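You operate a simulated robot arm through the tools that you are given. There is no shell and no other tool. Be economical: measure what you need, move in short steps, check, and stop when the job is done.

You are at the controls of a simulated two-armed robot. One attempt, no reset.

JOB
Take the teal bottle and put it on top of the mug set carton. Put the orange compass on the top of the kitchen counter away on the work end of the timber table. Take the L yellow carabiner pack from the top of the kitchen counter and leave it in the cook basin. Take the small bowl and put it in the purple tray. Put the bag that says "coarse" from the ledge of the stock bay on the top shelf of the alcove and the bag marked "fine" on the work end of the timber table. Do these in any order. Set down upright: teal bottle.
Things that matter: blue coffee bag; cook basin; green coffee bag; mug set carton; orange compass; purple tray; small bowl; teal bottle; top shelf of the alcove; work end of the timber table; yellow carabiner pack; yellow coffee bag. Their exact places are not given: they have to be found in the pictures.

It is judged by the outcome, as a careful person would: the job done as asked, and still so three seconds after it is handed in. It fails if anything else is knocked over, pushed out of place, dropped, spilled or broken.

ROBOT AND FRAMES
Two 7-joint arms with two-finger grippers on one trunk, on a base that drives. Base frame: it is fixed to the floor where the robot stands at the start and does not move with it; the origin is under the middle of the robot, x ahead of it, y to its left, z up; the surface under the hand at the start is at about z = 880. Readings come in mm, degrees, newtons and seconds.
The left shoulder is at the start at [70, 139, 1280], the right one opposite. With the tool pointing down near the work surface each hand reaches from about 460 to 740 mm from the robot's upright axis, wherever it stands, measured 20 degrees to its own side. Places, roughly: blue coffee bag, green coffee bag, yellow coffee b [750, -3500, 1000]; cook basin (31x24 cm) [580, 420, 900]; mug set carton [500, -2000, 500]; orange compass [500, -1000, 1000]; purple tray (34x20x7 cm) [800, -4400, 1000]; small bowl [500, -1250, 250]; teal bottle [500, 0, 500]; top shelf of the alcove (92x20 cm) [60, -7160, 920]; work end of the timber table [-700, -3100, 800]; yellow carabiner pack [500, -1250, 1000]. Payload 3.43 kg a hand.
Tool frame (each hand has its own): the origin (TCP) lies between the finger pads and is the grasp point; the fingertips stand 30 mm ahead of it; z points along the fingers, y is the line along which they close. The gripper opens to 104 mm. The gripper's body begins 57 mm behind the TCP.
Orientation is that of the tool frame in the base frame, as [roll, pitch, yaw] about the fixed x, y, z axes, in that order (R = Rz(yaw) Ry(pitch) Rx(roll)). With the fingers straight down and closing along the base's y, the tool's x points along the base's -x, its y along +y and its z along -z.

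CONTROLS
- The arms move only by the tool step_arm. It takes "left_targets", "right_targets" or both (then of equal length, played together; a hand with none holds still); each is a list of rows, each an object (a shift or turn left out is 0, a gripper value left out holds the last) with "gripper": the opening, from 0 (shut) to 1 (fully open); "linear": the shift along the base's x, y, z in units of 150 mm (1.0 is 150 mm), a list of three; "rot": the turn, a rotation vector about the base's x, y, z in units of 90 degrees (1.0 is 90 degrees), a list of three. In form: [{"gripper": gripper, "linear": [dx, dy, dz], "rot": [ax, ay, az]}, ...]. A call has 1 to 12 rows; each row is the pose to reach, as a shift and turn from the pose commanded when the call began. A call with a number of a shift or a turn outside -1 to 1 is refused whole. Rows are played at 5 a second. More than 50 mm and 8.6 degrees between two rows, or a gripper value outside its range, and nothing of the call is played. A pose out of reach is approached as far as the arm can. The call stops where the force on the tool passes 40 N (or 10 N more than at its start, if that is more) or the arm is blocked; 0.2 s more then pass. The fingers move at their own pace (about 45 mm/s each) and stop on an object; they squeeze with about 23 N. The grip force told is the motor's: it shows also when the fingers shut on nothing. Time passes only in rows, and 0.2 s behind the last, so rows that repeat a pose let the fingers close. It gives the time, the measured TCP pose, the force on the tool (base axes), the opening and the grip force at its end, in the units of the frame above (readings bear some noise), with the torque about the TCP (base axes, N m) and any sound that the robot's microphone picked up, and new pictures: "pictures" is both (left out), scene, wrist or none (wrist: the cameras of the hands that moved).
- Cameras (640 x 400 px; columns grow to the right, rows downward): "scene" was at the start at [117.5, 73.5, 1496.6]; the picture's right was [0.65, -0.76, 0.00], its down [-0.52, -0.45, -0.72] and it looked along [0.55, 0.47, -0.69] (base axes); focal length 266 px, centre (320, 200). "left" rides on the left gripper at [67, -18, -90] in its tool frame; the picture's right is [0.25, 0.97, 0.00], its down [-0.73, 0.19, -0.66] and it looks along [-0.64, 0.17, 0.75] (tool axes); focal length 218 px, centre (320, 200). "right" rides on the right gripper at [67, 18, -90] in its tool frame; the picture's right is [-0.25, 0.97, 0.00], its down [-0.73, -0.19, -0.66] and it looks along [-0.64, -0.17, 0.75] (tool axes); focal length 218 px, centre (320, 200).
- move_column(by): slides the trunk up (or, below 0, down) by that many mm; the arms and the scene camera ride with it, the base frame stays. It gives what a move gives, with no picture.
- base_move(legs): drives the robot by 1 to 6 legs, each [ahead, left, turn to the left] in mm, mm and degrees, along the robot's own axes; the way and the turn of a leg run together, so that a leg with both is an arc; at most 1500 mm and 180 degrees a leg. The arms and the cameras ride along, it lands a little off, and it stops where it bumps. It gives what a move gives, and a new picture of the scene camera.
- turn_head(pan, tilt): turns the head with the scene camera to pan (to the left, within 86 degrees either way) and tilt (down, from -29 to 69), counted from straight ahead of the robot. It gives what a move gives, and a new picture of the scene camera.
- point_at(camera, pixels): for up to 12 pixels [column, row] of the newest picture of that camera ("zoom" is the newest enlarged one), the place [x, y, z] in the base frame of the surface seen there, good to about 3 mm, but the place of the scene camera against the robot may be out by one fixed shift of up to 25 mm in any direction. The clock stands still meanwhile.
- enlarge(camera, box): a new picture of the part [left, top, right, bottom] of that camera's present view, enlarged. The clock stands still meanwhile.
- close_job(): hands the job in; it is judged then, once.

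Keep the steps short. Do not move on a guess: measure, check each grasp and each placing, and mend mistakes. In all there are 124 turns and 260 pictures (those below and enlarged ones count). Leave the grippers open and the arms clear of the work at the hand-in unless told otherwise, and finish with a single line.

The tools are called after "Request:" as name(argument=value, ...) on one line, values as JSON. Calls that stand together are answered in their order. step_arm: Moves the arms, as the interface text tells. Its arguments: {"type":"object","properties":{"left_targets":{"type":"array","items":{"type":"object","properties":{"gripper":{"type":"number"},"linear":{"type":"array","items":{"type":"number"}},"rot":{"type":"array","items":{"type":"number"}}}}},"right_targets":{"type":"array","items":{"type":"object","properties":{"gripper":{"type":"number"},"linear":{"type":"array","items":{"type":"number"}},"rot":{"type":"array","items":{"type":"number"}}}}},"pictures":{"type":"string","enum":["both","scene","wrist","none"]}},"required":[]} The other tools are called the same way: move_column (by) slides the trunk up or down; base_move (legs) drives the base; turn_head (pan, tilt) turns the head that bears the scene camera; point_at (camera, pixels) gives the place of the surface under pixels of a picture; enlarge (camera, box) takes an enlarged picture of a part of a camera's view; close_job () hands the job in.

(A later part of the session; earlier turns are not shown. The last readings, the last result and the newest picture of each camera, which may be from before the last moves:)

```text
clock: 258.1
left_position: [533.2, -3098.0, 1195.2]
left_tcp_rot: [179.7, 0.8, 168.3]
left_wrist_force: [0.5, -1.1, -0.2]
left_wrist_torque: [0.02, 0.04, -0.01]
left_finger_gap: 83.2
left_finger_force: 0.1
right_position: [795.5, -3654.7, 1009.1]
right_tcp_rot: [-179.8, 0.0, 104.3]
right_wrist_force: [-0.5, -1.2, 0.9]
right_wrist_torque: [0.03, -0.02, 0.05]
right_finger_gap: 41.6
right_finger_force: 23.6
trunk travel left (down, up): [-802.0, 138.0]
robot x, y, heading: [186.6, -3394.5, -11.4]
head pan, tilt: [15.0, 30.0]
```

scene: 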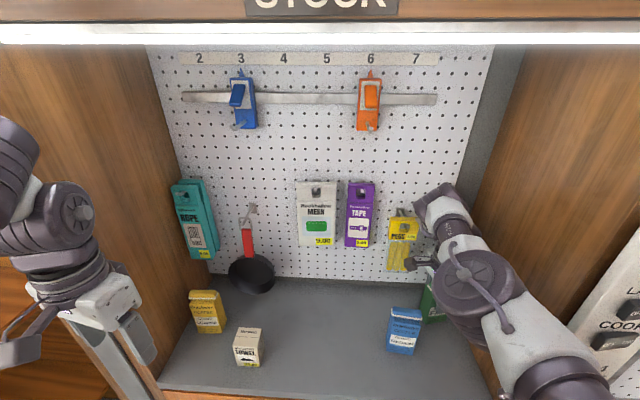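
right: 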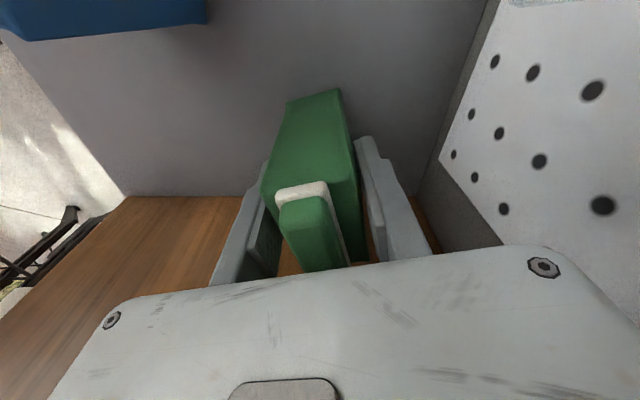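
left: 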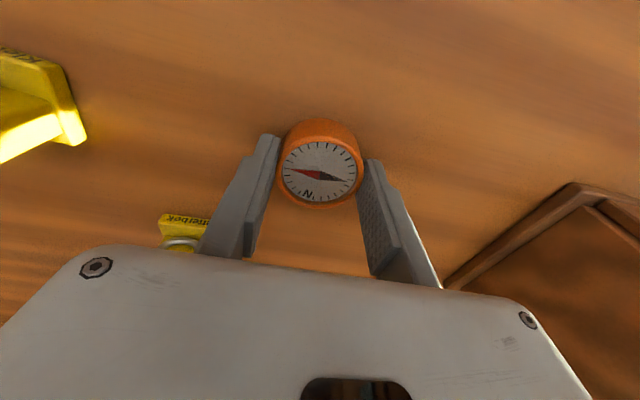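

Gripped at 41.6 mm. Lift, back out, turn round to the table and line up at a free spot near its end.

Request:
move_column(by=125)

Request:
base_move(legs=[[-340, 0, 0], [0, 0, -168.8], [0, -348, 0], [-190, 0, 0]])

Request:
turn_head(pan=0, tilt=40)

Request:
enlarge(camera="right", box=[0, 0, 640, 400])

```text
clock: 259.6
left_position: [532.8, -3097.2, 1318.8]
left_tcp_rot: [179.7, 0.8, 168.3]
left_wrist_force: [-0.1, 0.5, -1.0]
left_wrist_torque: [0.02, -0.03, -0.01]
left_finger_gap: 83.5
left_finger_force: 0.1
right_position: [795.7, -3655.3, 1132.1]
right_tcp_rot: [-179.8, 0.0, 104.3]
right_wrist_force: [0.1, 0.2, -1.8]
right_wrist_torque: [0.03, -0.02, -0.01]
right_finger_gap: 41.6
right_finger_force: 23.2
trunk travel left (down, up): [-927.0, 13.0]
robot x, y, heading: [188.2, -3395.7, -11.3]
head pan, tilt: [15.0, 30.0]
```

```text
clock: 271.7
left_position: [-249.4, -3341.6, 1317.6]
left_tcp_rot: [179.7, 0.5, -0.8]
left_wrist_force: [-1.1, -0.2, -0.4]
left_wrist_torque: [0.02, -0.04, -0.02]
left_finger_gap: 83.0
left_finger_force: 0.1
right_position: [-612.6, -2844.5, 1129.2]
right_tcp_rot: [-179.6, -0.1, -64.8]
right_wrist_force: [-0.8, 0.4, -1.6]
right_wrist_torque: [-0.03, -0.04, 0.0]
right_finger_gap: 41.4
right_finger_force: 22.9
trunk travel left (down, up): [-927.0, 13.0]
robot x, y, heading: [41.0, -2986.9, 179.7]
head pan, tilt: [15.0, 30.0]
```

scene: 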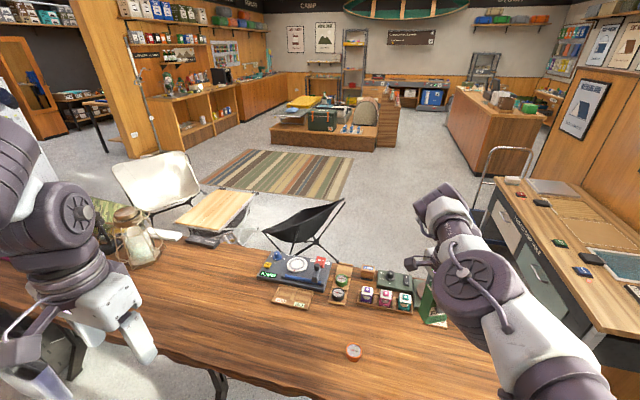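

```text
clock: 272.5
left_position: [-246.6, -3343.2, 1319.1]
left_tcp_rot: [179.8, 0.7, -0.8]
left_wrist_force: [-0.2, -0.2, 0.5]
left_wrist_torque: [0.0, 0.03, 0.0]
left_finger_gap: 83.0
left_finger_force: 0.1
right_position: [-608.2, -2844.3, 1133.2]
right_tcp_rot: [-179.7, 0.0, -64.7]
right_wrist_force: [0.3, 0.0, -2.2]
right_wrist_torque: [-0.04, 0.0, 0.0]
right_finger_gap: 41.4
right_finger_force: 22.4
trunk travel left (down, up): [-927.0, 13.0]
robot x, y, heading: [42.6, -2989.1, 179.5]
head pan, tilt: [0.0, 40.0]
```

scene: 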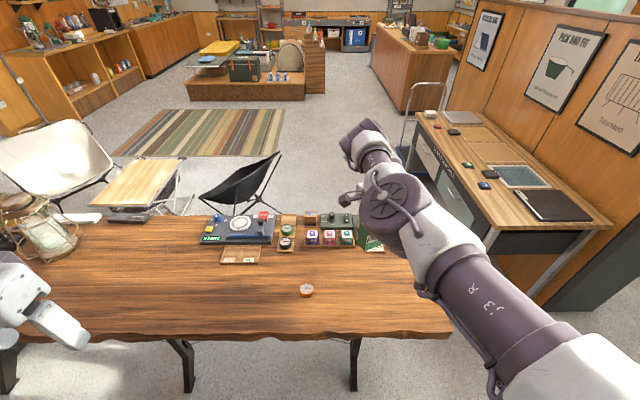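

```text
1.00 times, centred on (320, 200) of right (not enlarged: the box is as wide or as high as the picture)
```

zoom: 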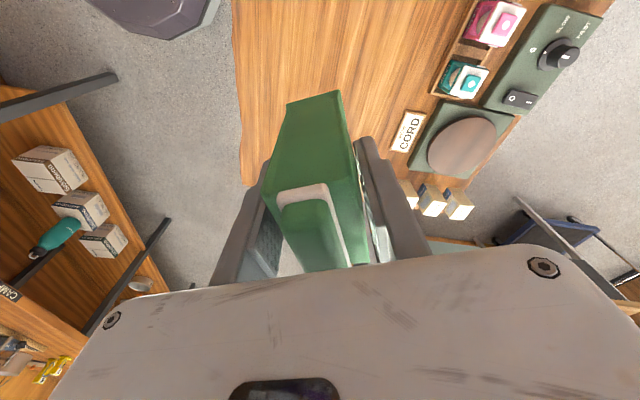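

Spot is free (CORD card at x≈-727). Lower in stages.

Request:
move_column(by=-240)

Request:
move_column(by=-9)

Request:
move_column(by=-4)

```text
clock: 275.0
left_position: [-244.5, -3341.4, 1078.4]
left_tcp_rot: [179.6, 0.7, -0.8]
left_wrist_force: [-0.5, 0.2, 0.1]
left_wrist_torque: [0.02, -0.01, 0.04]
left_finger_gap: 83.2
left_finger_force: 0.1
right_position: [-608.3, -2845.0, 892.8]
right_tcp_rot: [-179.8, 0.1, -64.8]
right_wrist_force: [0.2, 0.7, -1.4]
right_wrist_torque: [0.01, 0.04, -0.01]
right_finger_gap: 41.6
right_finger_force: 23.3
trunk travel left (down, up): [-687.0, 253.0]
robot x, y, heading: [39.1, -2988.1, 179.7]
head pan, tilt: [0.0, 40.0]
```

```text
clock: 275.6
left_position: [-245.5, -3343.2, 1070.2]
left_tcp_rot: [179.7, 0.7, -0.7]
left_wrist_force: [-0.3, 0.8, -0.7]
left_wrist_torque: [0.0, -0.01, 0.0]
left_finger_gap: 82.9
left_finger_force: 0.1
right_position: [-608.0, -2843.5, 883.8]
right_tcp_rot: [-179.8, 0.0, -64.8]
right_wrist_force: [0.7, 0.0, -1.6]
right_wrist_torque: [-0.02, -0.01, -0.02]
right_finger_gap: 41.6
right_finger_force: 23.3
trunk travel left (down, up): [-678.0, 262.0]
robot x, y, heading: [43.0, -2985.0, 179.7]
head pan, tilt: [0.0, 40.0]
```

```text
clock: 276.1
left_position: [-246.5, -3341.9, 1065.9]
left_tcp_rot: [179.6, 0.7, -0.8]
left_wrist_force: [-0.3, 0.0, -0.6]
left_wrist_torque: [0.01, -0.03, -0.01]
left_finger_gap: 83.3
left_finger_force: 0.1
right_position: [-607.2, -2843.6, 880.4]
right_tcp_rot: [-179.8, 0.0, -64.7]
right_wrist_force: [-1.0, 0.2, -2.3]
right_wrist_torque: [-0.04, -0.02, -0.01]
right_finger_gap: 41.7
right_finger_force: 22.8
trunk travel left (down, up): [-674.0, 266.0]
robot x, y, heading: [40.2, -2985.3, 179.5]
head pan, tilt: [0.0, 40.0]
```

Request:
move_column(by=-4)

Request:
move_column(by=-3)

```text
clock: 276.6
left_position: [-243.8, -3342.6, 1063.4]
left_tcp_rot: [179.7, 0.8, -0.9]
left_wrist_force: [-0.3, 0.0, 0.2]
left_wrist_torque: [0.04, -0.01, 0.0]
left_finger_gap: 83.5
left_finger_force: 0.1
right_position: [-608.4, -2843.9, 878.5]
right_tcp_rot: [-180.0, 0.0, -64.8]
right_wrist_force: [-0.2, -0.6, 11.1]
right_wrist_torque: [-0.26, -0.19, 0.0]
right_finger_gap: 41.3
right_finger_force: 22.6
trunk travel left (down, up): [-670.0, 270.0]
robot x, y, heading: [38.7, -2987.8, 179.5]
head pan, tilt: [0.0, 40.0]
```

```text
clock: 277.1
left_position: [-242.3, -3343.9, 1059.0]
left_tcp_rot: [179.7, 0.9, -0.8]
left_wrist_force: [0.2, 0.2, -0.1]
left_wrist_torque: [-0.02, -0.05, 0.0]
left_finger_gap: 82.9
left_finger_force: 0.0
right_position: [-607.7, -2844.1, 877.5]
right_tcp_rot: [179.8, 0.2, -64.7]
right_wrist_force: [-3.3, 0.5, 25.4]
right_wrist_torque: [0.09, -0.09, 0.04]
right_finger_gap: 41.5
right_finger_force: 22.8
trunk travel left (down, up): [-667.0, 273.0]
robot x, y, heading: [39.5, -2985.7, 179.5]
head pan, tilt: [0.0, 40.0]
```

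Seated. Release and rise.

Request:
step_arm(right_targets=[{"gripper": 0.9}, {"gripper": 0.9}, {"gripper": 0.9}, {"gripper": 0.9}], pictures="none")

Request:
move_column(by=260)

Request:
step_arm(right_targets=[{"rot": [0, 0, 0.09]}, {"rot": [0, 0, 0.18]}, {"rot": [0, 0, 0.27]}, {"rot": [0, 0, 0.36]}, {"rot": [0, 0, 0.45]}, {"rot": [0, 0, 0.54]}, {"rot": [0, 0, 0.63]}, {"rot": [0, 0, 0.715]}], pictures="both")

```text
clock: 278.1
left_position: [-243.9, -3343.0, 1059.8]
left_tcp_rot: [179.7, 0.8, -0.8]
left_wrist_force: [0.2, 0.7, -1.0]
left_wrist_torque: [-0.03, -0.02, 0.01]
left_finger_gap: 82.9
left_finger_force: 0.1
right_position: [-606.5, -2844.7, 873.9]
right_tcp_rot: [-179.8, 0.0, -64.7]
right_wrist_force: [0.5, 0.7, -0.1]
right_wrist_torque: [0.0, 0.0, 0.01]
right_finger_gap: 93.5
right_finger_force: 0.0
trunk travel left (down, up): [-667.0, 273.0]
robot x, y, heading: [39.5, -2985.3, 179.4]
head pan, tilt: [0.0, 40.0]
```

```text
clock: 280.8
left_position: [-244.3, -3343.4, 1319.8]
left_tcp_rot: [179.6, 0.8, -0.8]
left_wrist_force: [0.6, 0.3, -0.5]
left_wrist_torque: [-0.01, 0.01, 0.0]
left_finger_gap: 83.3
left_finger_force: 0.1
right_position: [-608.5, -2845.7, 1131.9]
right_tcp_rot: [-179.9, 0.1, -64.9]
right_wrist_force: [0.2, 0.2, -0.1]
right_wrist_torque: [-0.01, -0.01, 0.02]
right_finger_gap: 93.8
right_finger_force: 0.1
trunk travel left (down, up): [-927.0, 13.0]
robot x, y, heading: [39.7, -2986.0, 179.8]
head pan, tilt: [0.0, 40.0]
```

```text
clock: 282.6
left_position: [-244.5, -3342.8, 1320.5]
left_tcp_rot: [179.7, 0.7, -0.8]
left_wrist_force: [0.0, 0.5, -0.2]
left_wrist_torque: [0.02, -0.01, -0.06]
left_finger_gap: 83.4
left_finger_force: 0.1
right_position: [-607.9, -2843.7, 1133.7]
right_tcp_rot: [-179.7, 0.0, -0.2]
right_wrist_force: [-0.5, -0.5, -0.8]
right_wrist_torque: [0.03, 0.0, 0.03]
right_finger_gap: 93.5
right_finger_force: 0.0
trunk travel left (down, up): [-927.0, 13.0]
robot x, y, heading: [39.8, -2988.5, 179.4]
head pan, tilt: [0.0, 40.0]
```

scene: 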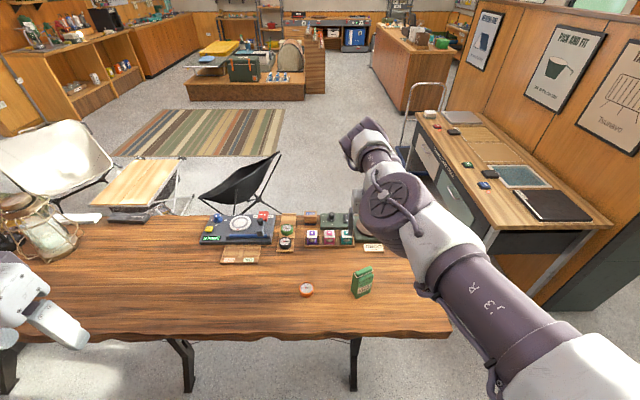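
right: 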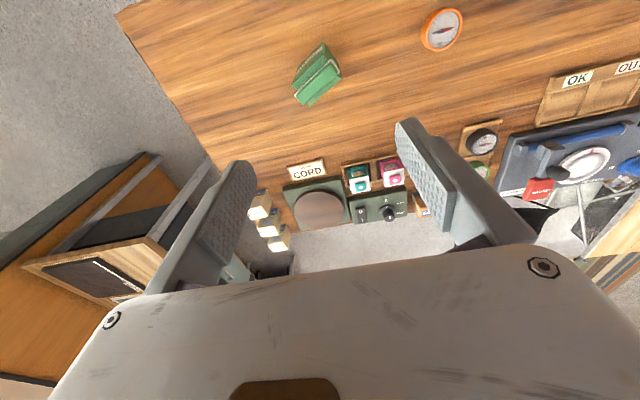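

FINE bag stands on the table. Now turn back to the stock bay for the COARSE bag.

Request:
base_move(legs=[[140, 0, 0], [0, 0, 180], [0, 25, 0.4]])

Request:
turn_head(pan=-5, tilt=35)

Request:
enlarge(camera="right", box=[0, 0, 640, 400])

```text
clock: 291.8
left_position: [172.8, -2602.1, 1320.7]
left_tcp_rot: [179.3, 0.8, -179.1]
left_wrist_force: [-0.2, -1.3, 0.7]
left_wrist_torque: [0.08, 0.01, -0.02]
left_finger_gap: 83.3
left_finger_force: 0.1
right_position: [552.1, -3089.3, 1132.9]
right_tcp_rot: [179.9, 0.1, -178.8]
right_wrist_force: [0.1, -0.9, -0.2]
right_wrist_torque: [0.07, -0.01, 0.02]
right_finger_gap: 93.7
right_finger_force: 0.0
trunk travel left (down, up): [-927.0, 13.0]
robot x, y, heading: [-103.1, -2961.1, 1.3]
head pan, tilt: [0.0, 40.0]
```

scene: 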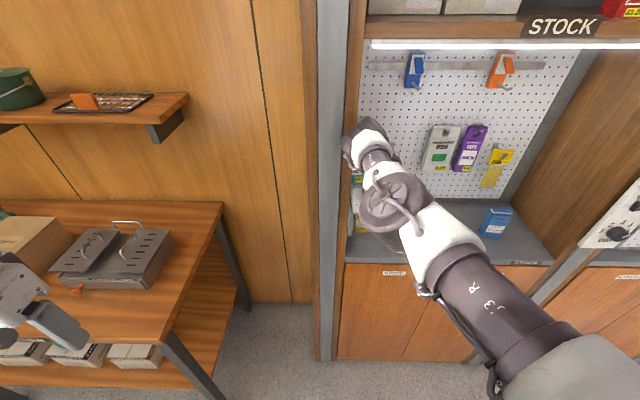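

```text
clock: 292.4
left_position: [172.2, -2597.4, 1320.2]
left_tcp_rot: [179.7, 0.8, -179.1]
left_wrist_force: [-0.4, -0.4, 0.3]
left_wrist_torque: [0.01, 0.01, 0.01]
left_finger_gap: 83.3
left_finger_force: 0.0
right_position: [551.8, -3086.6, 1132.1]
right_tcp_rot: [-179.9, 0.0, -178.8]
right_wrist_force: [-0.6, -0.2, 0.3]
right_wrist_torque: [0.03, -0.02, -0.01]
right_finger_gap: 93.8
right_finger_force: 0.0
trunk travel left (down, up): [-927.0, 13.0]
robot x, y, heading: [-100.4, -2959.9, 1.2]
head pan, tilt: [-5.0, 35.0]
```

scene: 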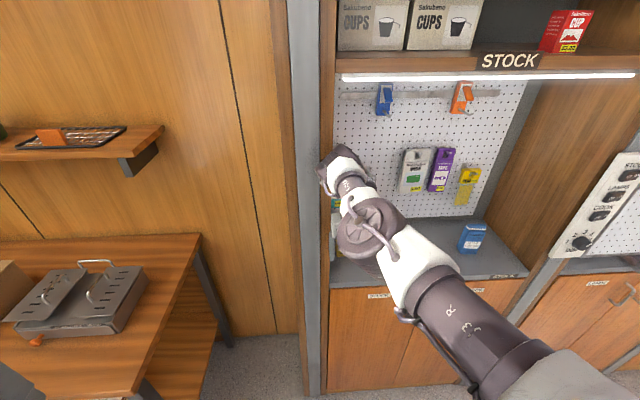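

```text
1.00 times, centred on (320, 200) of right (not enlarged: the box is as wide or as high as the picture)
```

zoom: 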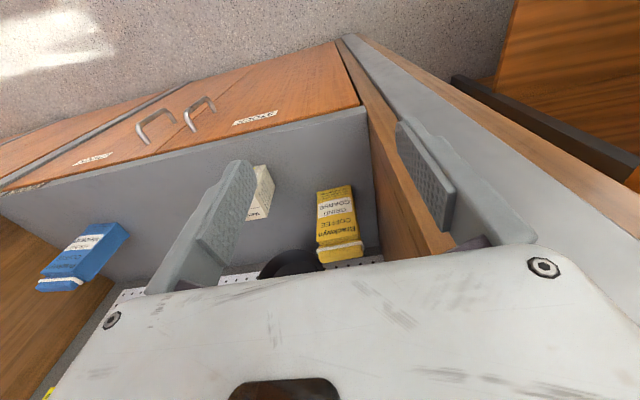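

Request:
point_at(camera="zoom", pixels=[[338, 235], [320, 240], [361, 240], [318, 195], [350, 188], [335, 190], [375, 200], [395, 180], [345, 250], [262, 175], [290, 265]])

```text
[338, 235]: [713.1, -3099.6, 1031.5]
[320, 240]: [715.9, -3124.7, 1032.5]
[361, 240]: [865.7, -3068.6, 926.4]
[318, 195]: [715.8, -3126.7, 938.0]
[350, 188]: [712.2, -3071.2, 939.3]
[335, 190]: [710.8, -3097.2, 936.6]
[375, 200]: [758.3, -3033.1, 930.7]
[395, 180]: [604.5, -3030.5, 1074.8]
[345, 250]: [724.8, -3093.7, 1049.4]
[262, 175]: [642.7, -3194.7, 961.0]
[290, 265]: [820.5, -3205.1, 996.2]
```

Yellow bag: centre ≈(731,-3099), 56 wide, wall at y -3030. The wrist housing would graze that wall heading straight, so I'll come in with the base turned 20° left and the hand counter-turned.

Request:
base_move(legs=[[0, -290, 0], [0, 0, 18.8]])

Request:
step_arm(right_targets=[{"rot": [0, 0, -0.08], "gripper": 0.78}, {"rot": [0, 0, -0.16]}, {"rot": [0, 0, -0.22]}], pictures="none")

Request:
base_move(legs=[[140, 0, 0]])

Request:
enlarge(camera="right", box=[0, 0, 640, 400])

```text
clock: 295.4
left_position: [48.7, -2818.6, 1319.8]
left_tcp_rot: [179.6, 0.7, -160.2]
left_wrist_force: [-0.5, -0.1, 0.3]
left_wrist_torque: [0.01, 0.01, 0.01]
left_finger_gap: 83.6
left_finger_force: 0.0
right_position: [563.8, -3159.1, 1132.9]
right_tcp_rot: [-179.8, -0.2, -159.8]
right_wrist_force: [-1.0, -0.6, 0.5]
right_wrist_torque: [0.0, 0.02, 0.03]
right_finger_gap: 93.6
right_finger_force: 0.1
trunk travel left (down, up): [-927.0, 13.0]
robot x, y, heading: [-95.5, -3250.3, 20.2]
head pan, tilt: [-5.0, 35.0]
```

scene: 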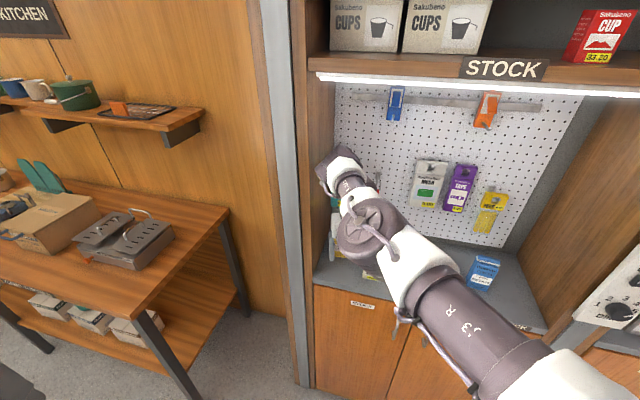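

```text
clock: 296.2
left_position: [46.5, -2816.8, 1319.3]
left_tcp_rot: [179.7, 0.7, -160.1]
left_wrist_force: [-0.5, 0.1, 0.1]
left_wrist_torque: [-0.01, 0.01, -0.01]
left_finger_gap: 83.3
left_finger_force: 0.1
right_position: [563.6, -3156.6, 1134.0]
right_tcp_rot: [-179.8, 0.0, -179.8]
right_wrist_force: [-0.7, 1.2, 0.3]
right_wrist_torque: [0.03, 0.02, -0.02]
right_finger_gap: 81.0
right_finger_force: 0.1
trunk travel left (down, up): [-927.0, 13.0]
robot x, y, heading: [-95.4, -3253.8, 20.2]
head pan, tilt: [-5.0, 35.0]
```

```text
clock: 297.7
left_position: [180.8, -2776.4, 1321.6]
left_tcp_rot: [179.6, 0.8, -160.6]
left_wrist_force: [-0.1, -0.2, -0.3]
left_wrist_torque: [-0.06, -0.03, -0.03]
left_finger_gap: 83.2
left_finger_force: 0.1
right_position: [698.6, -3124.7, 1134.0]
right_tcp_rot: [179.9, 0.2, 179.1]
right_wrist_force: [-0.1, 0.7, 0.1]
right_wrist_torque: [0.05, -0.03, -0.01]
right_finger_gap: 80.8
right_finger_force: 0.0
trunk travel left (down, up): [-927.0, 13.0]
robot x, y, heading: [36.9, -3202.2, 19.8]
head pan, tilt: [-5.0, 35.0]
stopped in leg 1: the robot was blocked; the commanded pose is now the measured one
```

scene: 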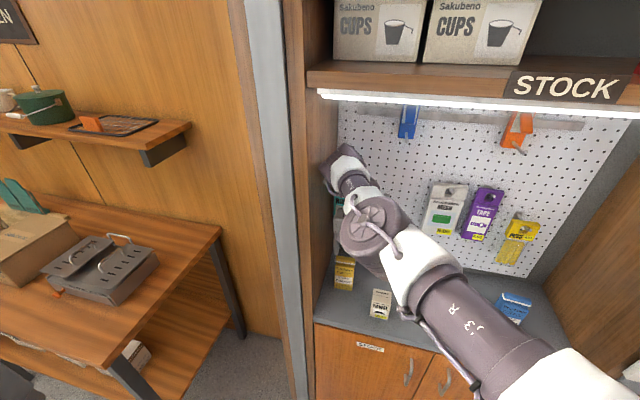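

```text
1.00 times, centred on (320, 200) of right (not enlarged: the box is as wide or as high as the picture)
```

zoom: 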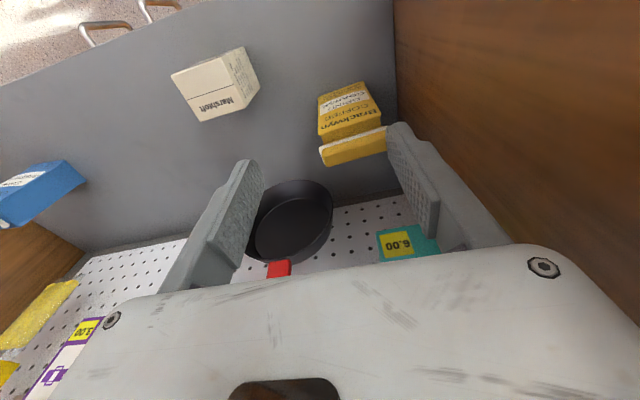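

Blocked: the wrist housing seems to touch the bay's left wall. Measure it before doing anything.

Request:
point_at(camera="scene", pixels=[[345, 160], [330, 180], [355, 185], [330, 160], [365, 215], [318, 200], [300, 200]])

Request:
enlarge(camera="scene", box=[280, 120, 440, 320])

```text
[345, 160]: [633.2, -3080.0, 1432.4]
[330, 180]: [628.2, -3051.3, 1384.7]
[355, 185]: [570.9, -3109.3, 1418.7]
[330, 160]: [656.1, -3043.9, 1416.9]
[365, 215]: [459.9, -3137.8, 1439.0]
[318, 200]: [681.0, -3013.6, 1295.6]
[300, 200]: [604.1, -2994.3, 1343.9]
```

```text
2.00 times, centred on (360, 220) of scene
```

zoom: 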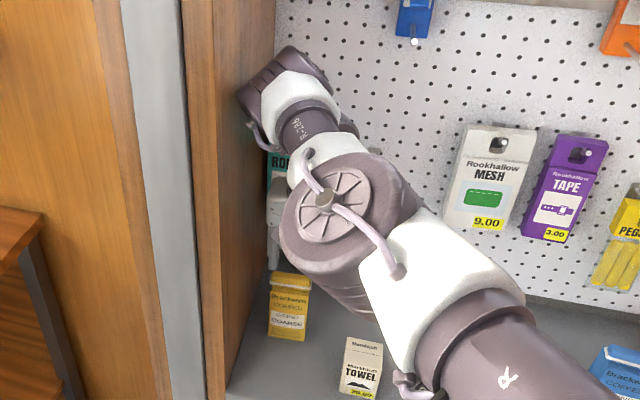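

I'll come in from a 45° heading instead, which swings the wrist away from that wall. Back off, slide right, turn further left, and counter-turn the hand.

Request:
base_move(legs=[[-140, 0, 0], [0, -370, 0], [0, 0, 25]])

Request:
step_arm(right_targets=[{"rot": [0, 0, -0.09]}, {"rot": [0, 0, -0.18]}, {"rot": [0, 0, -0.275]}], pictures="both")

```text
clock: 302.3
left_position: [-18.8, -3154.9, 1319.2]
left_tcp_rot: [179.5, 0.7, -135.4]
left_wrist_force: [0.2, 0.0, -0.3]
left_wrist_torque: [0.0, 0.01, -0.03]
left_finger_gap: 83.4
left_finger_force: 0.1
right_position: [596.9, -3246.2, 1133.5]
right_tcp_rot: [-179.9, 0.1, -155.3]
right_wrist_force: [0.0, -0.3, 0.3]
right_wrist_torque: [0.01, -0.01, 0.01]
right_finger_gap: 80.8
right_finger_force: 0.0
trunk travel left (down, up): [-927.0, 13.0]
robot x, y, heading: [37.1, -3611.0, 45.3]
head pan, tilt: [-5.0, 35.0]
```

scene: 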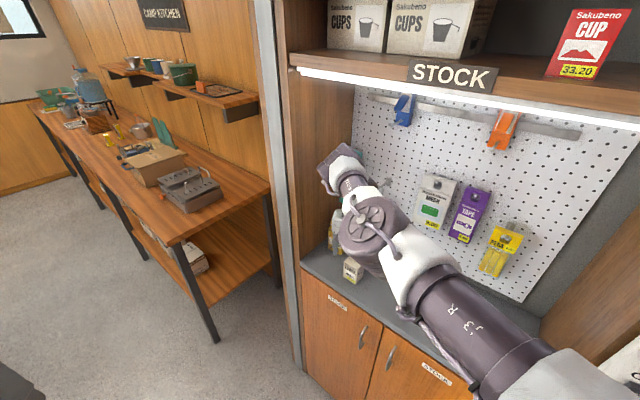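

```text
clock: 303.1
left_position: [-19.6, -3155.1, 1319.3]
left_tcp_rot: [179.8, 0.7, -135.3]
left_wrist_force: [-0.2, -0.2, 1.0]
left_wrist_torque: [-0.04, 0.04, 0.03]
left_finger_gap: 83.0
left_finger_force: 0.0
right_position: [595.4, -3247.0, 1131.9]
right_tcp_rot: [-179.7, 0.1, 179.9]
right_wrist_force: [-1.3, 0.5, 0.0]
right_wrist_torque: [0.01, -0.02, 0.03]
right_finger_gap: 81.1
right_finger_force: 0.0
trunk travel left (down, up): [-927.0, 13.0]
robot x, y, heading: [33.1, -3610.4, 45.1]
head pan, tilt: [-5.0, 35.0]
```

scene: 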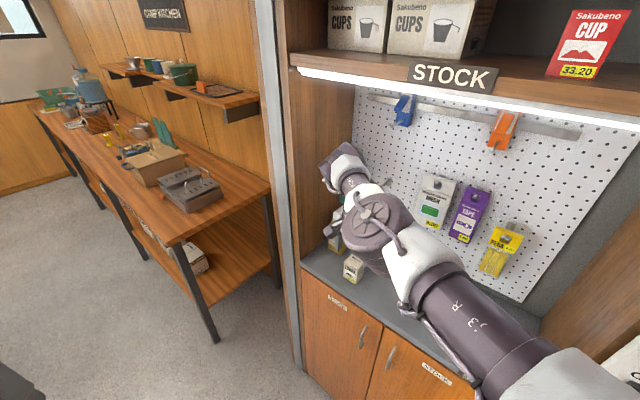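
right: 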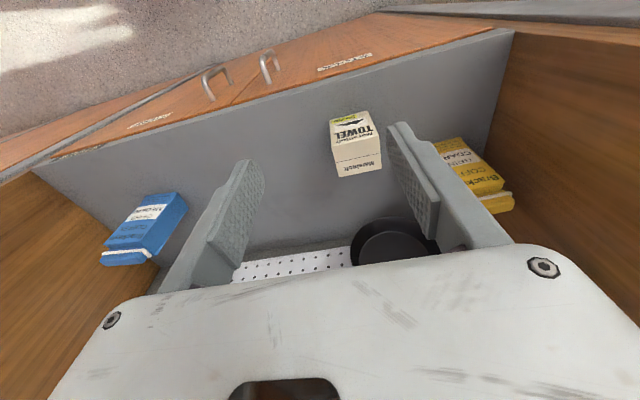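

Request:
base_move(legs=[[198, 8, 0]])

Request:
enlarge(camera="right", box=[0, 0, 640, 400])

```text
clock: 304.7
left_position: [113.1, -3012.9, 1320.9]
left_tcp_rot: [179.6, 0.8, -135.2]
left_wrist_force: [0.5, 0.3, 0.1]
left_wrist_torque: [0.0, -0.05, 0.03]
left_finger_gap: 83.1
left_finger_force: 0.2
right_position: [727.5, -3103.2, 1134.1]
right_tcp_rot: [-179.9, 0.0, -179.8]
right_wrist_force: [-0.2, 0.0, 0.0]
right_wrist_torque: [0.01, -0.02, 0.0]
right_finger_gap: 81.2
right_finger_force: 0.0
trunk travel left (down, up): [-927.0, 13.0]
robot x, y, heading: [166.3, -3463.2, 45.3]
head pan, tilt: [-5.0, 35.0]
```

scene: 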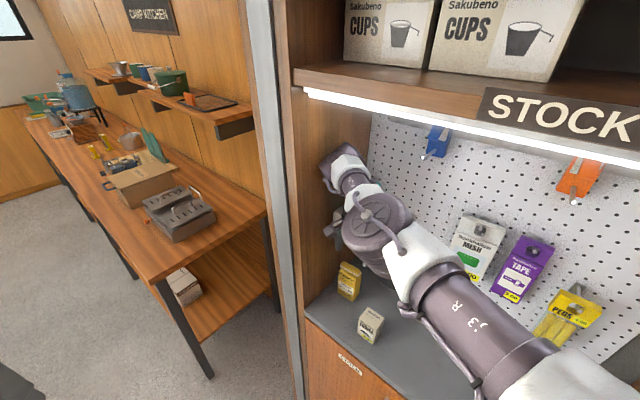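

```text
1.00 times, centred on (320, 200) of right (not enlarged: the box is as wide or as high as the picture)
```

zoom: 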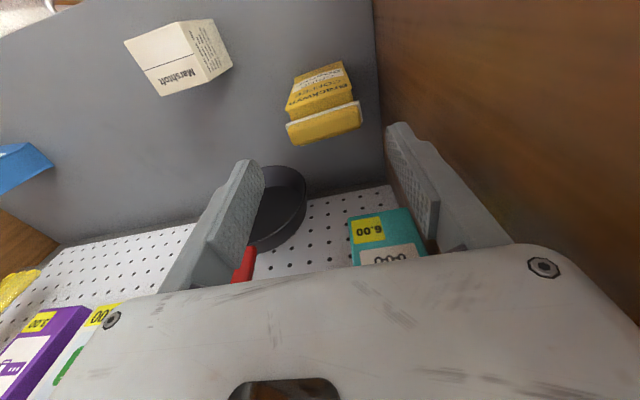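

Request:
point_at(camera="zoom", pixels=[[325, 125], [289, 132], [360, 115], [326, 110], [318, 95], [290, 108], [345, 70], [360, 122], [295, 141], [240, 265], [390, 230]])

```text
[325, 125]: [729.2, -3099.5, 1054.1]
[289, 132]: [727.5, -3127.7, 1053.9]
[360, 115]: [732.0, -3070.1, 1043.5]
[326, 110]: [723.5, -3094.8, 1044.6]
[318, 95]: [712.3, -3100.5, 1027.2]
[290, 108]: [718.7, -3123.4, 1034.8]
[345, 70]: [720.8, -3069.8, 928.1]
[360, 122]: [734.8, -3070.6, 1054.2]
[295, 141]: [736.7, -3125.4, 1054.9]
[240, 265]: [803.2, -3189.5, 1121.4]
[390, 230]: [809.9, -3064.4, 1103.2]
```

Nearly centred. Nudge 4 mm, lower in two steps and close.

Request:
step_arm(right_targets=[{"linear": [0.02, 0.027, 0]}], pictures="none")

Request:
move_column(by=-126)

Request:
step_arm(right_targets=[{"gripper": 0}, {"gripper": 0}, {"gripper": 0}, {"gripper": 0}], pictures="wrist")

```text
clock: 305.1
left_position: [112.5, -3012.0, 1319.3]
left_tcp_rot: [179.5, 0.7, -135.2]
left_wrist_force: [0.3, 0.4, 0.2]
left_wrist_torque: [-0.02, 0.01, 0.02]
left_finger_gap: 83.3
left_finger_force: 0.1
right_position: [731.4, -3098.4, 1134.3]
right_tcp_rot: [-179.9, 0.1, -179.9]
right_wrist_force: [-0.2, 0.5, -0.3]
right_wrist_torque: [-0.02, 0.01, 0.0]
right_finger_gap: 81.1
right_finger_force: 0.1
trunk travel left (down, up): [-927.0, 13.0]
robot x, y, heading: [166.4, -3464.8, 45.4]
head pan, tilt: [-5.0, 35.0]
```

```text
clock: 306.7
left_position: [112.2, -3012.0, 1192.1]
left_tcp_rot: [179.5, 0.8, -135.2]
left_wrist_force: [-0.7, -0.7, 0.0]
left_wrist_torque: [-0.01, 0.0, 0.01]
left_finger_gap: 83.3
left_finger_force: 0.1
right_position: [730.9, -3098.4, 1008.2]
right_tcp_rot: [-180.0, 0.0, -179.9]
right_wrist_force: [-0.6, -0.3, -0.3]
right_wrist_torque: [-0.03, 0.01, 0.04]
right_finger_gap: 81.0
right_finger_force: 0.1
trunk travel left (down, up): [-801.0, 139.0]
robot x, y, heading: [171.4, -3465.4, 45.3]
head pan, tilt: [-5.0, 35.0]
```

```text
clock: 307.7
left_position: [112.8, -3011.8, 1193.5]
left_tcp_rot: [179.6, 0.7, -135.2]
left_wrist_force: [0.0, 0.1, -0.2]
left_wrist_torque: [-0.02, 0.0, -0.01]
left_finger_gap: 83.2
left_finger_force: 0.0
right_position: [730.3, -3097.3, 1008.6]
right_tcp_rot: [-179.9, 0.1, -180.0]
right_wrist_force: [-0.9, -0.5, 0.7]
right_wrist_torque: [-0.03, 0.01, -0.03]
right_finger_gap: 60.2
right_finger_force: 23.0
trunk travel left (down, up): [-801.0, 139.0]
robot x, y, heading: [168.7, -3465.9, 45.3]
head pan, tilt: [-5.0, 35.0]
```

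right: 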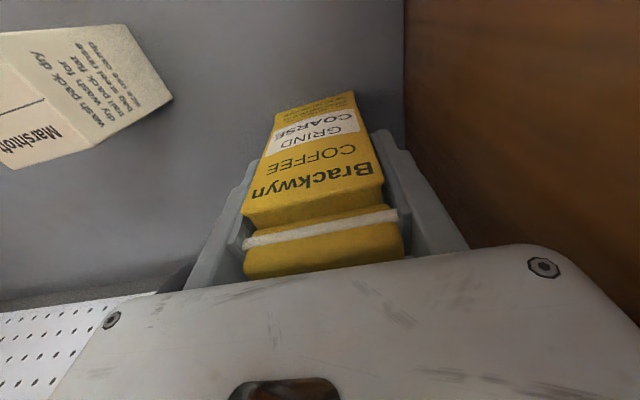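

COARSE bag gripped (60 mm). Lift, back well out, turn to face -y, and drive down the aisle towards the alcove.

Request:
move_column(by=125)

Request:
base_move(legs=[[-350, 0, 0], [0, 0, -135.3], [0, 60, 0], [1500, 0, 0], [400, 0, 0]])

Request:
turn_head(pan=0, tilt=25)

```text
clock: 309.2
left_position: [112.4, -3012.0, 1319.5]
left_tcp_rot: [179.6, 0.8, -135.3]
left_wrist_force: [0.4, -0.5, -0.3]
left_wrist_torque: [0.01, 0.02, 0.01]
left_finger_gap: 83.4
left_finger_force: 0.0
right_position: [730.7, -3098.3, 1133.6]
right_tcp_rot: [180.0, 0.3, -179.9]
right_wrist_force: [0.3, 0.2, -2.4]
right_wrist_torque: [-0.03, 0.05, 0.03]
right_finger_gap: 60.3
right_finger_force: 22.8
trunk travel left (down, up): [-926.0, 14.0]
robot x, y, heading: [169.5, -3463.7, 45.3]
head pan, tilt: [-5.0, 35.0]
```

```text
clock: 313.5
left_position: [107.5, -3294.9, 1317.8]
left_tcp_rot: [179.7, 0.7, -166.1]
left_wrist_force: [-1.2, -0.3, 0.0]
left_wrist_torque: [0.01, 0.01, 0.0]
left_finger_gap: 83.2
left_finger_force: 0.0
right_position: [592.2, -3672.0, 1133.1]
right_tcp_rot: [178.9, -0.3, 151.0]
right_wrist_force: [0.0, 0.2, -2.0]
right_wrist_torque: [-0.03, 0.03, -0.02]
right_finger_gap: 59.8
right_finger_force: 22.8
trunk travel left (down, up): [-926.0, 14.0]
robot x, y, heading: [-76.8, -3714.5, 14.6]
head pan, tilt: [-5.0, 35.0]
stopped in leg 2: the force on the tool passed its limit at 94 N (the readings are from after the stop); the commanded pose is now the measured one
```

scene: 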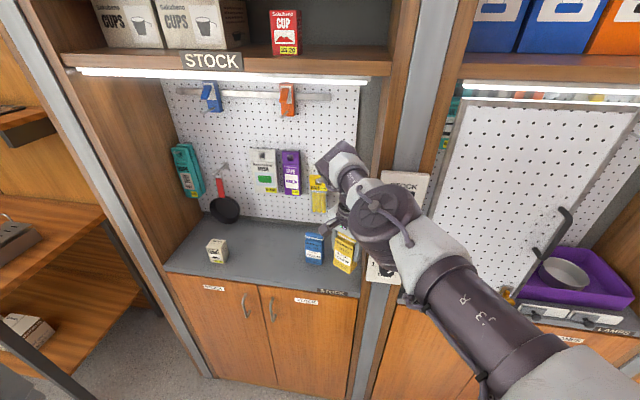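

```text
clock: 314.2
left_position: [108.2, -3295.0, 1317.6]
left_tcp_rot: [179.7, 0.7, -166.3]
left_wrist_force: [0.4, -0.5, -0.1]
left_wrist_torque: [0.03, -0.02, 0.02]
left_finger_gap: 83.3
left_finger_force: 0.0
right_position: [592.7, -3673.3, 1134.0]
right_tcp_rot: [178.9, -0.3, 151.0]
right_wrist_force: [-0.2, 1.5, -1.4]
right_wrist_torque: [0.0, -0.01, -0.01]
right_finger_gap: 59.7
right_finger_force: 23.1
trunk travel left (down, up): [-926.0, 14.0]
robot x, y, heading: [-74.8, -3715.4, 14.2]
head pan, tilt: [0.0, 25.0]
```

scene: 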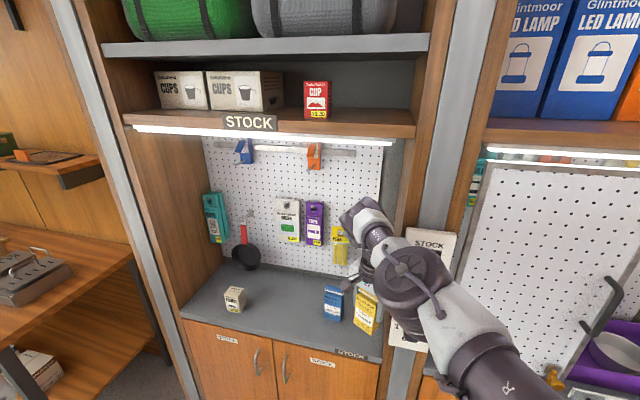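

The hand touched the switch panel while turning. I'll look at it and rotate the other way, over the table, which is clear at this height.

Request:
base_move(legs=[[0, 0, 20]])

Request:
turn_head(pan=-40, tilt=30)

Request:
enlarge(camera="scene", box=[200, 100, 440, 300])

Request:
enlarge(camera="right", box=[0, 0, 640, 400])

```text
clock: 315.6
left_position: [-43.2, -3258.3, 1319.6]
left_tcp_rot: [179.6, 0.7, -146.4]
left_wrist_force: [0.6, -0.8, 0.5]
left_wrist_torque: [0.02, 0.01, -0.02]
left_finger_gap: 83.1
left_finger_force: 0.0
right_position: [540.9, -3449.1, 1132.3]
right_tcp_rot: [178.9, -0.4, 170.6]
right_wrist_force: [0.2, 0.3, -1.8]
right_wrist_torque: [0.01, 0.01, -0.02]
right_finger_gap: 59.7
right_finger_force: 22.6
trunk travel left (down, up): [-926.0, 14.0]
robot x, y, heading: [-73.2, -3714.2, 34.0]
head pan, tilt: [0.0, 25.0]
```

scene: 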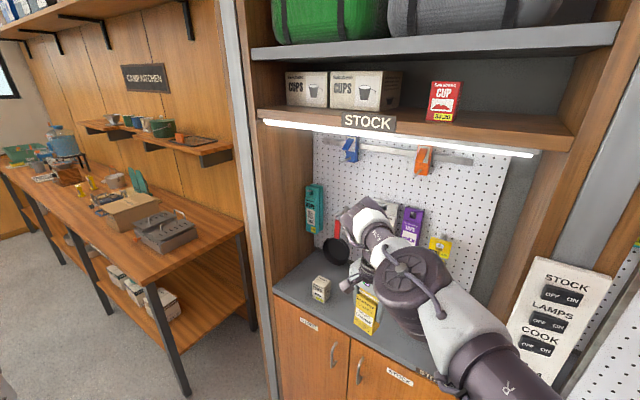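

```text
clock: 316.7
left_position: [-44.3, -3257.5, 1317.9]
left_tcp_rot: [179.7, 0.8, -146.3]
left_wrist_force: [-0.1, 0.0, -0.7]
left_wrist_torque: [-0.01, 0.0, -0.01]
left_finger_gap: 83.5
left_finger_force: 0.1
right_position: [539.5, -3448.8, 1132.8]
right_tcp_rot: [178.8, -0.2, 170.5]
right_wrist_force: [0.2, 0.4, -2.4]
right_wrist_torque: [-0.01, -0.02, -0.01]
right_finger_gap: 59.7
right_finger_force: 23.1
trunk travel left (down, up): [-926.0, 14.0]
robot x, y, heading: [-76.6, -3714.3, 34.2]
head pan, tilt: [-40.0, 30.0]
```

scene: 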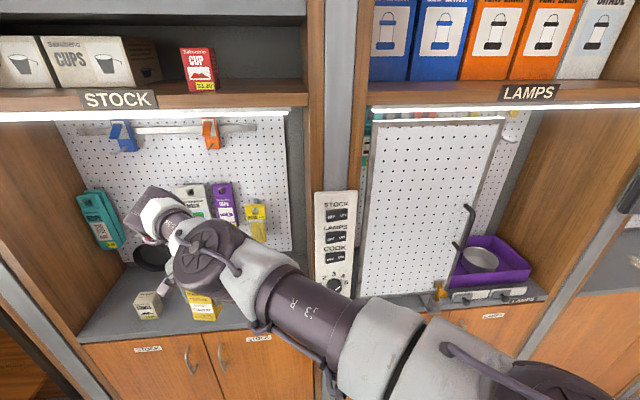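

```text
2.00 times, centred on (320, 200) of scene
```

zoom: 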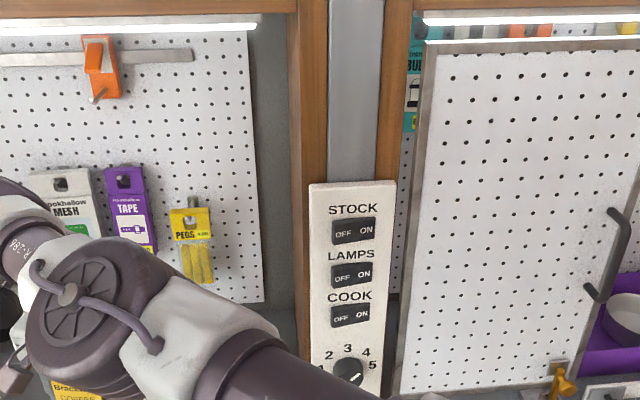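

```text
1.00 times, centred on (320, 200) of right (not enlarged: the box is as wide or as high as the picture)
```

zoom: 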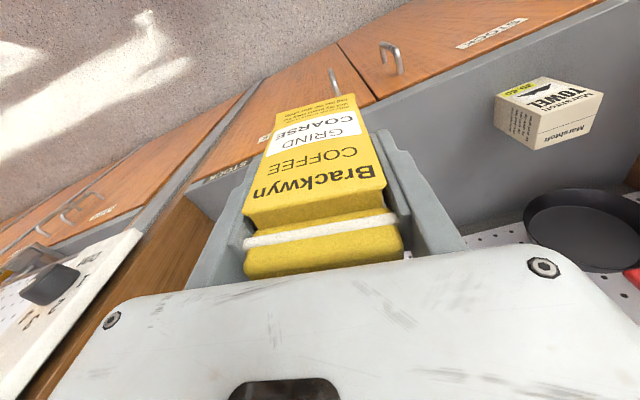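

Nothing was disturbed: switches and goods are as before and the bag is still firm. Turn counter-clockwise over the table side and drive down the aisle.

Request:
base_move(legs=[[0, 0, 116], [0, 0, 119.8], [0, 60, 0], [1500, 0, 0], [300, 0, 0]])

Request:
turn_head(pan=5, tilt=25)

```text
clock: 336.1
left_position: [326.6, -5785.5, 1319.4]
left_tcp_rot: [179.7, 0.8, 89.5]
left_wrist_force: [-0.7, 0.6, 0.0]
left_wrist_torque: [-0.05, 0.02, 0.0]
left_finger_gap: 83.2
left_finger_force: 0.1
right_position: [-157.8, -6160.9, 1135.8]
right_tcp_rot: [178.9, -0.3, 46.6]
right_wrist_force: [-0.2, 0.7, -2.0]
right_wrist_torque: [-0.01, 0.02, 0.02]
right_finger_gap: 59.9
right_finger_force: 22.9
trunk travel left (down, up): [-926.0, 14.0]
robot x, y, heading: [-30.8, -5505.9, -90.0]
head pan, tilt: [-40.0, 30.0]
```

scene: 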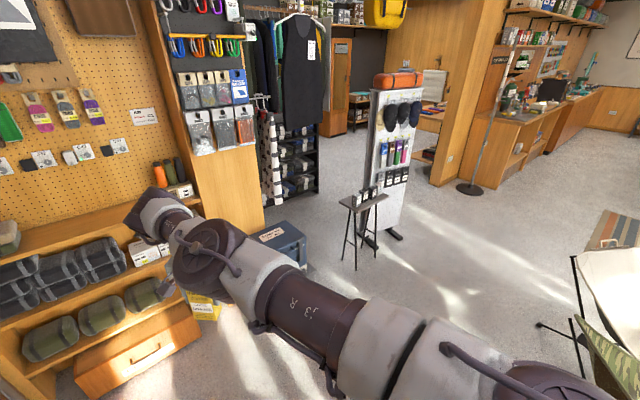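

```text
clock: 337.3
left_position: [327.1, -5787.9, 1317.1]
left_tcp_rot: [179.7, 0.7, 89.5]
left_wrist_force: [-0.7, -0.1, 0.9]
left_wrist_torque: [0.0, 0.0, 0.0]
left_finger_gap: 83.3
left_finger_force: 0.1
right_position: [-157.7, -6163.6, 1134.2]
right_tcp_rot: [178.9, -0.3, 46.5]
right_wrist_force: [0.0, 0.1, -1.7]
right_wrist_torque: [0.03, -0.03, 0.0]
right_finger_gap: 59.7
right_finger_force: 23.2
trunk travel left (down, up): [-926.0, 14.0]
robot x, y, heading: [-31.3, -5503.0, -89.8]
head pan, tilt: [5.0, 25.0]
```

scene: 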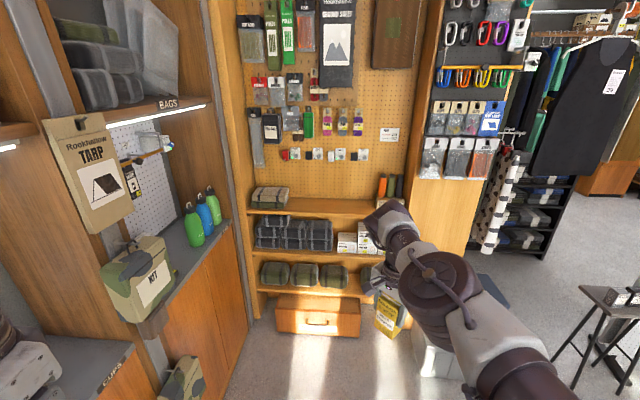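

The alcove is ahead, with its top shelf at row ~205: a cloth roll on the left, bottles on the right and free space between. Measure.

Request:
point_at(camera="scene", pixels=[[320, 208], [320, 200], [300, 205], [345, 205], [250, 210], [382, 185], [270, 195], [320, 213], [330, 150], [320, 245], [320, 190], [290, 205]])

Request:
enlarge(camera="scene", box=[230, 120, 430, 300])

```text
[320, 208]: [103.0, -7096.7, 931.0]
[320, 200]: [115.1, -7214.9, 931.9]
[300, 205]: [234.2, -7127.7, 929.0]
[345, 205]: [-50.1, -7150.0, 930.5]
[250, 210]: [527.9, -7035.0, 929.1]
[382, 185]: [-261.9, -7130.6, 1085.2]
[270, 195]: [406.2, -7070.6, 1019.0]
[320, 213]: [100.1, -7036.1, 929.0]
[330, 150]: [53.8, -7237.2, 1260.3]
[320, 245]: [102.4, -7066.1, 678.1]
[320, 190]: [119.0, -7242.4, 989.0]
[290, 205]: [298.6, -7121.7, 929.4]
```

```text
2.22 times, centred on (330, 210) of scene
```

zoom: 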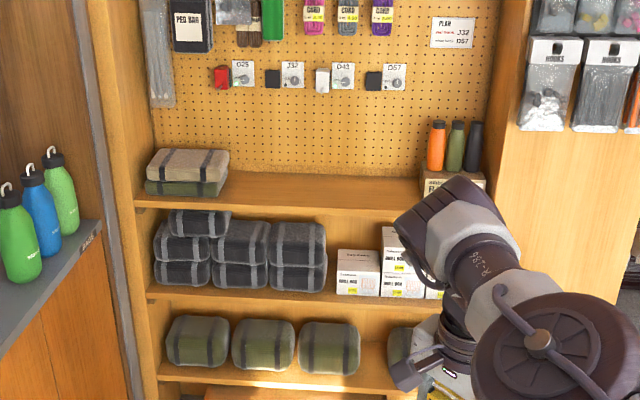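

The shelf top is z≈930, y -7035 to -7240, free around x≈40. Bring the left hand inward for clearance, then advance.

Request:
step_arm(left_targets=[{"linear": [-0.25, 0, 0]}, {"linear": [-0.5, 0, 0]}, {"linear": [-0.75, 0, 0]}, {"linear": [-0.95, 0, 0]}], pictures="none")

Request:
base_move(legs=[[0, 198, -0.2], [760, 0, 0]])

Request:
enlarge(camera="right", box=[0, 0, 640, 400])

```text
clock: 338.3
left_position: [239.5, -5821.2, 1332.4]
left_tcp_rot: [179.7, 0.7, 89.5]
left_wrist_force: [0.5, 0.2, 0.2]
left_wrist_torque: [-0.03, 0.01, -0.01]
left_finger_gap: 83.3
left_finger_force: 0.1
left hand out of reach, approached as far as the arm can: row 1, 2, 3, 4
right_position: [-157.3, -6165.3, 1134.3]
right_tcp_rot: [178.9, -0.3, 46.5]
right_wrist_force: [0.6, 0.5, -1.8]
right_wrist_torque: [-0.01, -0.03, -0.02]
right_finger_gap: 59.9
right_finger_force: 23.1
trunk travel left (down, up): [-926.0, 14.0]
robot x, y, heading: [-31.0, -5507.4, -90.2]
head pan, tilt: [5.0, 25.0]
```

```text
clock: 342.2
left_position: [426.4, -6286.8, 1338.4]
left_tcp_rot: [179.1, 1.5, 89.7]
left_wrist_force: [0.3, -0.2, -0.3]
left_wrist_torque: [-0.02, 0.01, 0.0]
left_finger_gap: 83.3
left_finger_force: 0.1
right_position: [32.9, -6631.2, 1135.8]
right_tcp_rot: [178.5, -0.4, 47.0]
right_wrist_force: [-0.5, -0.8, -1.9]
right_wrist_torque: [0.0, 0.0, 0.02]
right_finger_gap: 60.0
right_finger_force: 22.7
trunk travel left (down, up): [-926.0, 14.0]
robot x, y, heading: [159.9, -5976.5, -89.6]
head pan, tilt: [5.0, 25.0]
stopped in leg 2: the robot was blocked; the commanded pose is now the measured one
```

scene: 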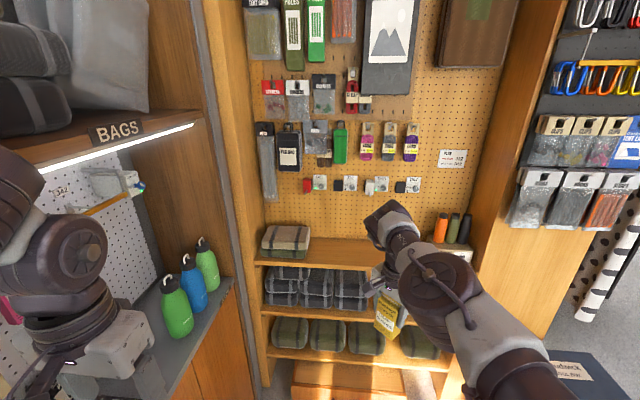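

```text
1.00 times, centred on (320, 200) of right (not enlarged: the box is as wide or as high as the picture)
```

zoom: 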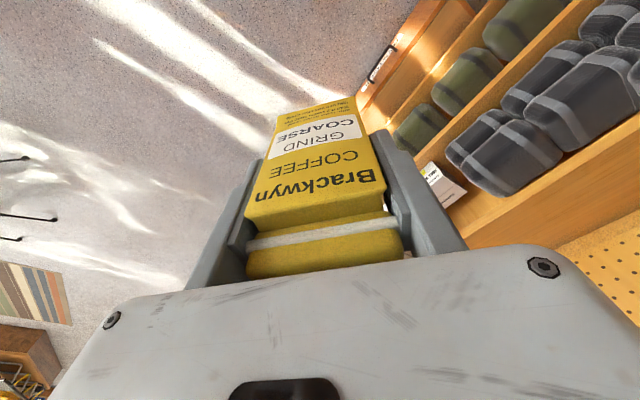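

Blocked. The left elbow has probably met the bags hanging on the cabinet uprights. Back off, move right, and check them.

Request:
base_move(legs=[[-120, 0, 0], [0, -140, 0]])

Request:
turn_head(pan=60, tilt=25)

```text
clock: 344.4
left_position: [294.8, -6171.7, 1334.5]
left_tcp_rot: [179.9, 1.1, 89.5]
left_wrist_force: [0.4, 0.5, -0.4]
left_wrist_torque: [-0.04, 0.04, 0.0]
left_finger_gap: 83.1
left_finger_force: 0.0
right_position: [-101.4, -6513.7, 1134.1]
right_tcp_rot: [179.0, -0.2, 46.9]
right_wrist_force: [0.0, 0.0, -0.9]
right_wrist_torque: [-0.02, 0.01, 0.0]
right_finger_gap: 59.8
right_finger_force: 22.3
trunk travel left (down, up): [-926.0, 14.0]
robot x, y, heading: [22.4, -5861.2, -89.7]
head pan, tilt: [5.0, 25.0]
```

scene: 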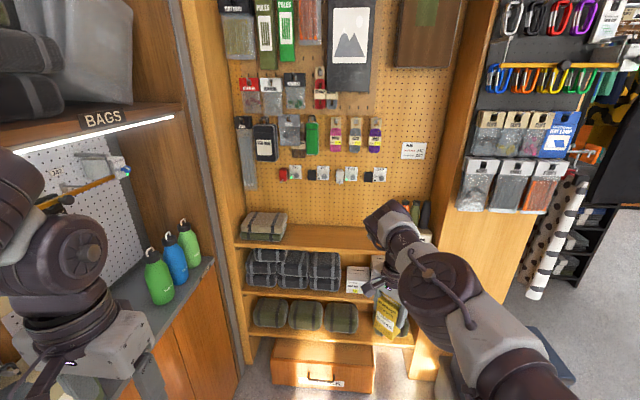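

```text
clock: 345.6
left_position: [292.2, -6173.6, 1333.5]
left_tcp_rot: [179.7, 1.0, 89.6]
left_wrist_force: [0.4, -0.3, 0.3]
left_wrist_torque: [-0.01, -0.02, 0.01]
left_finger_gap: 83.1
left_finger_force: 0.1
right_position: [-103.4, -6516.6, 1133.5]
right_tcp_rot: [179.0, -0.4, 46.8]
right_wrist_force: [0.4, 0.2, -1.9]
right_wrist_torque: [0.01, 0.03, 0.03]
right_finger_gap: 59.9
right_finger_force: 23.5
trunk travel left (down, up): [-926.0, 14.0]
robot x, y, heading: [22.1, -5860.0, -89.8]
head pan, tilt: [60.0, 25.0]
```

scene: 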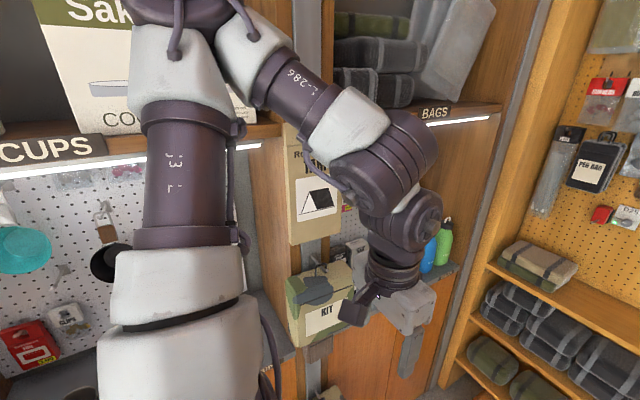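

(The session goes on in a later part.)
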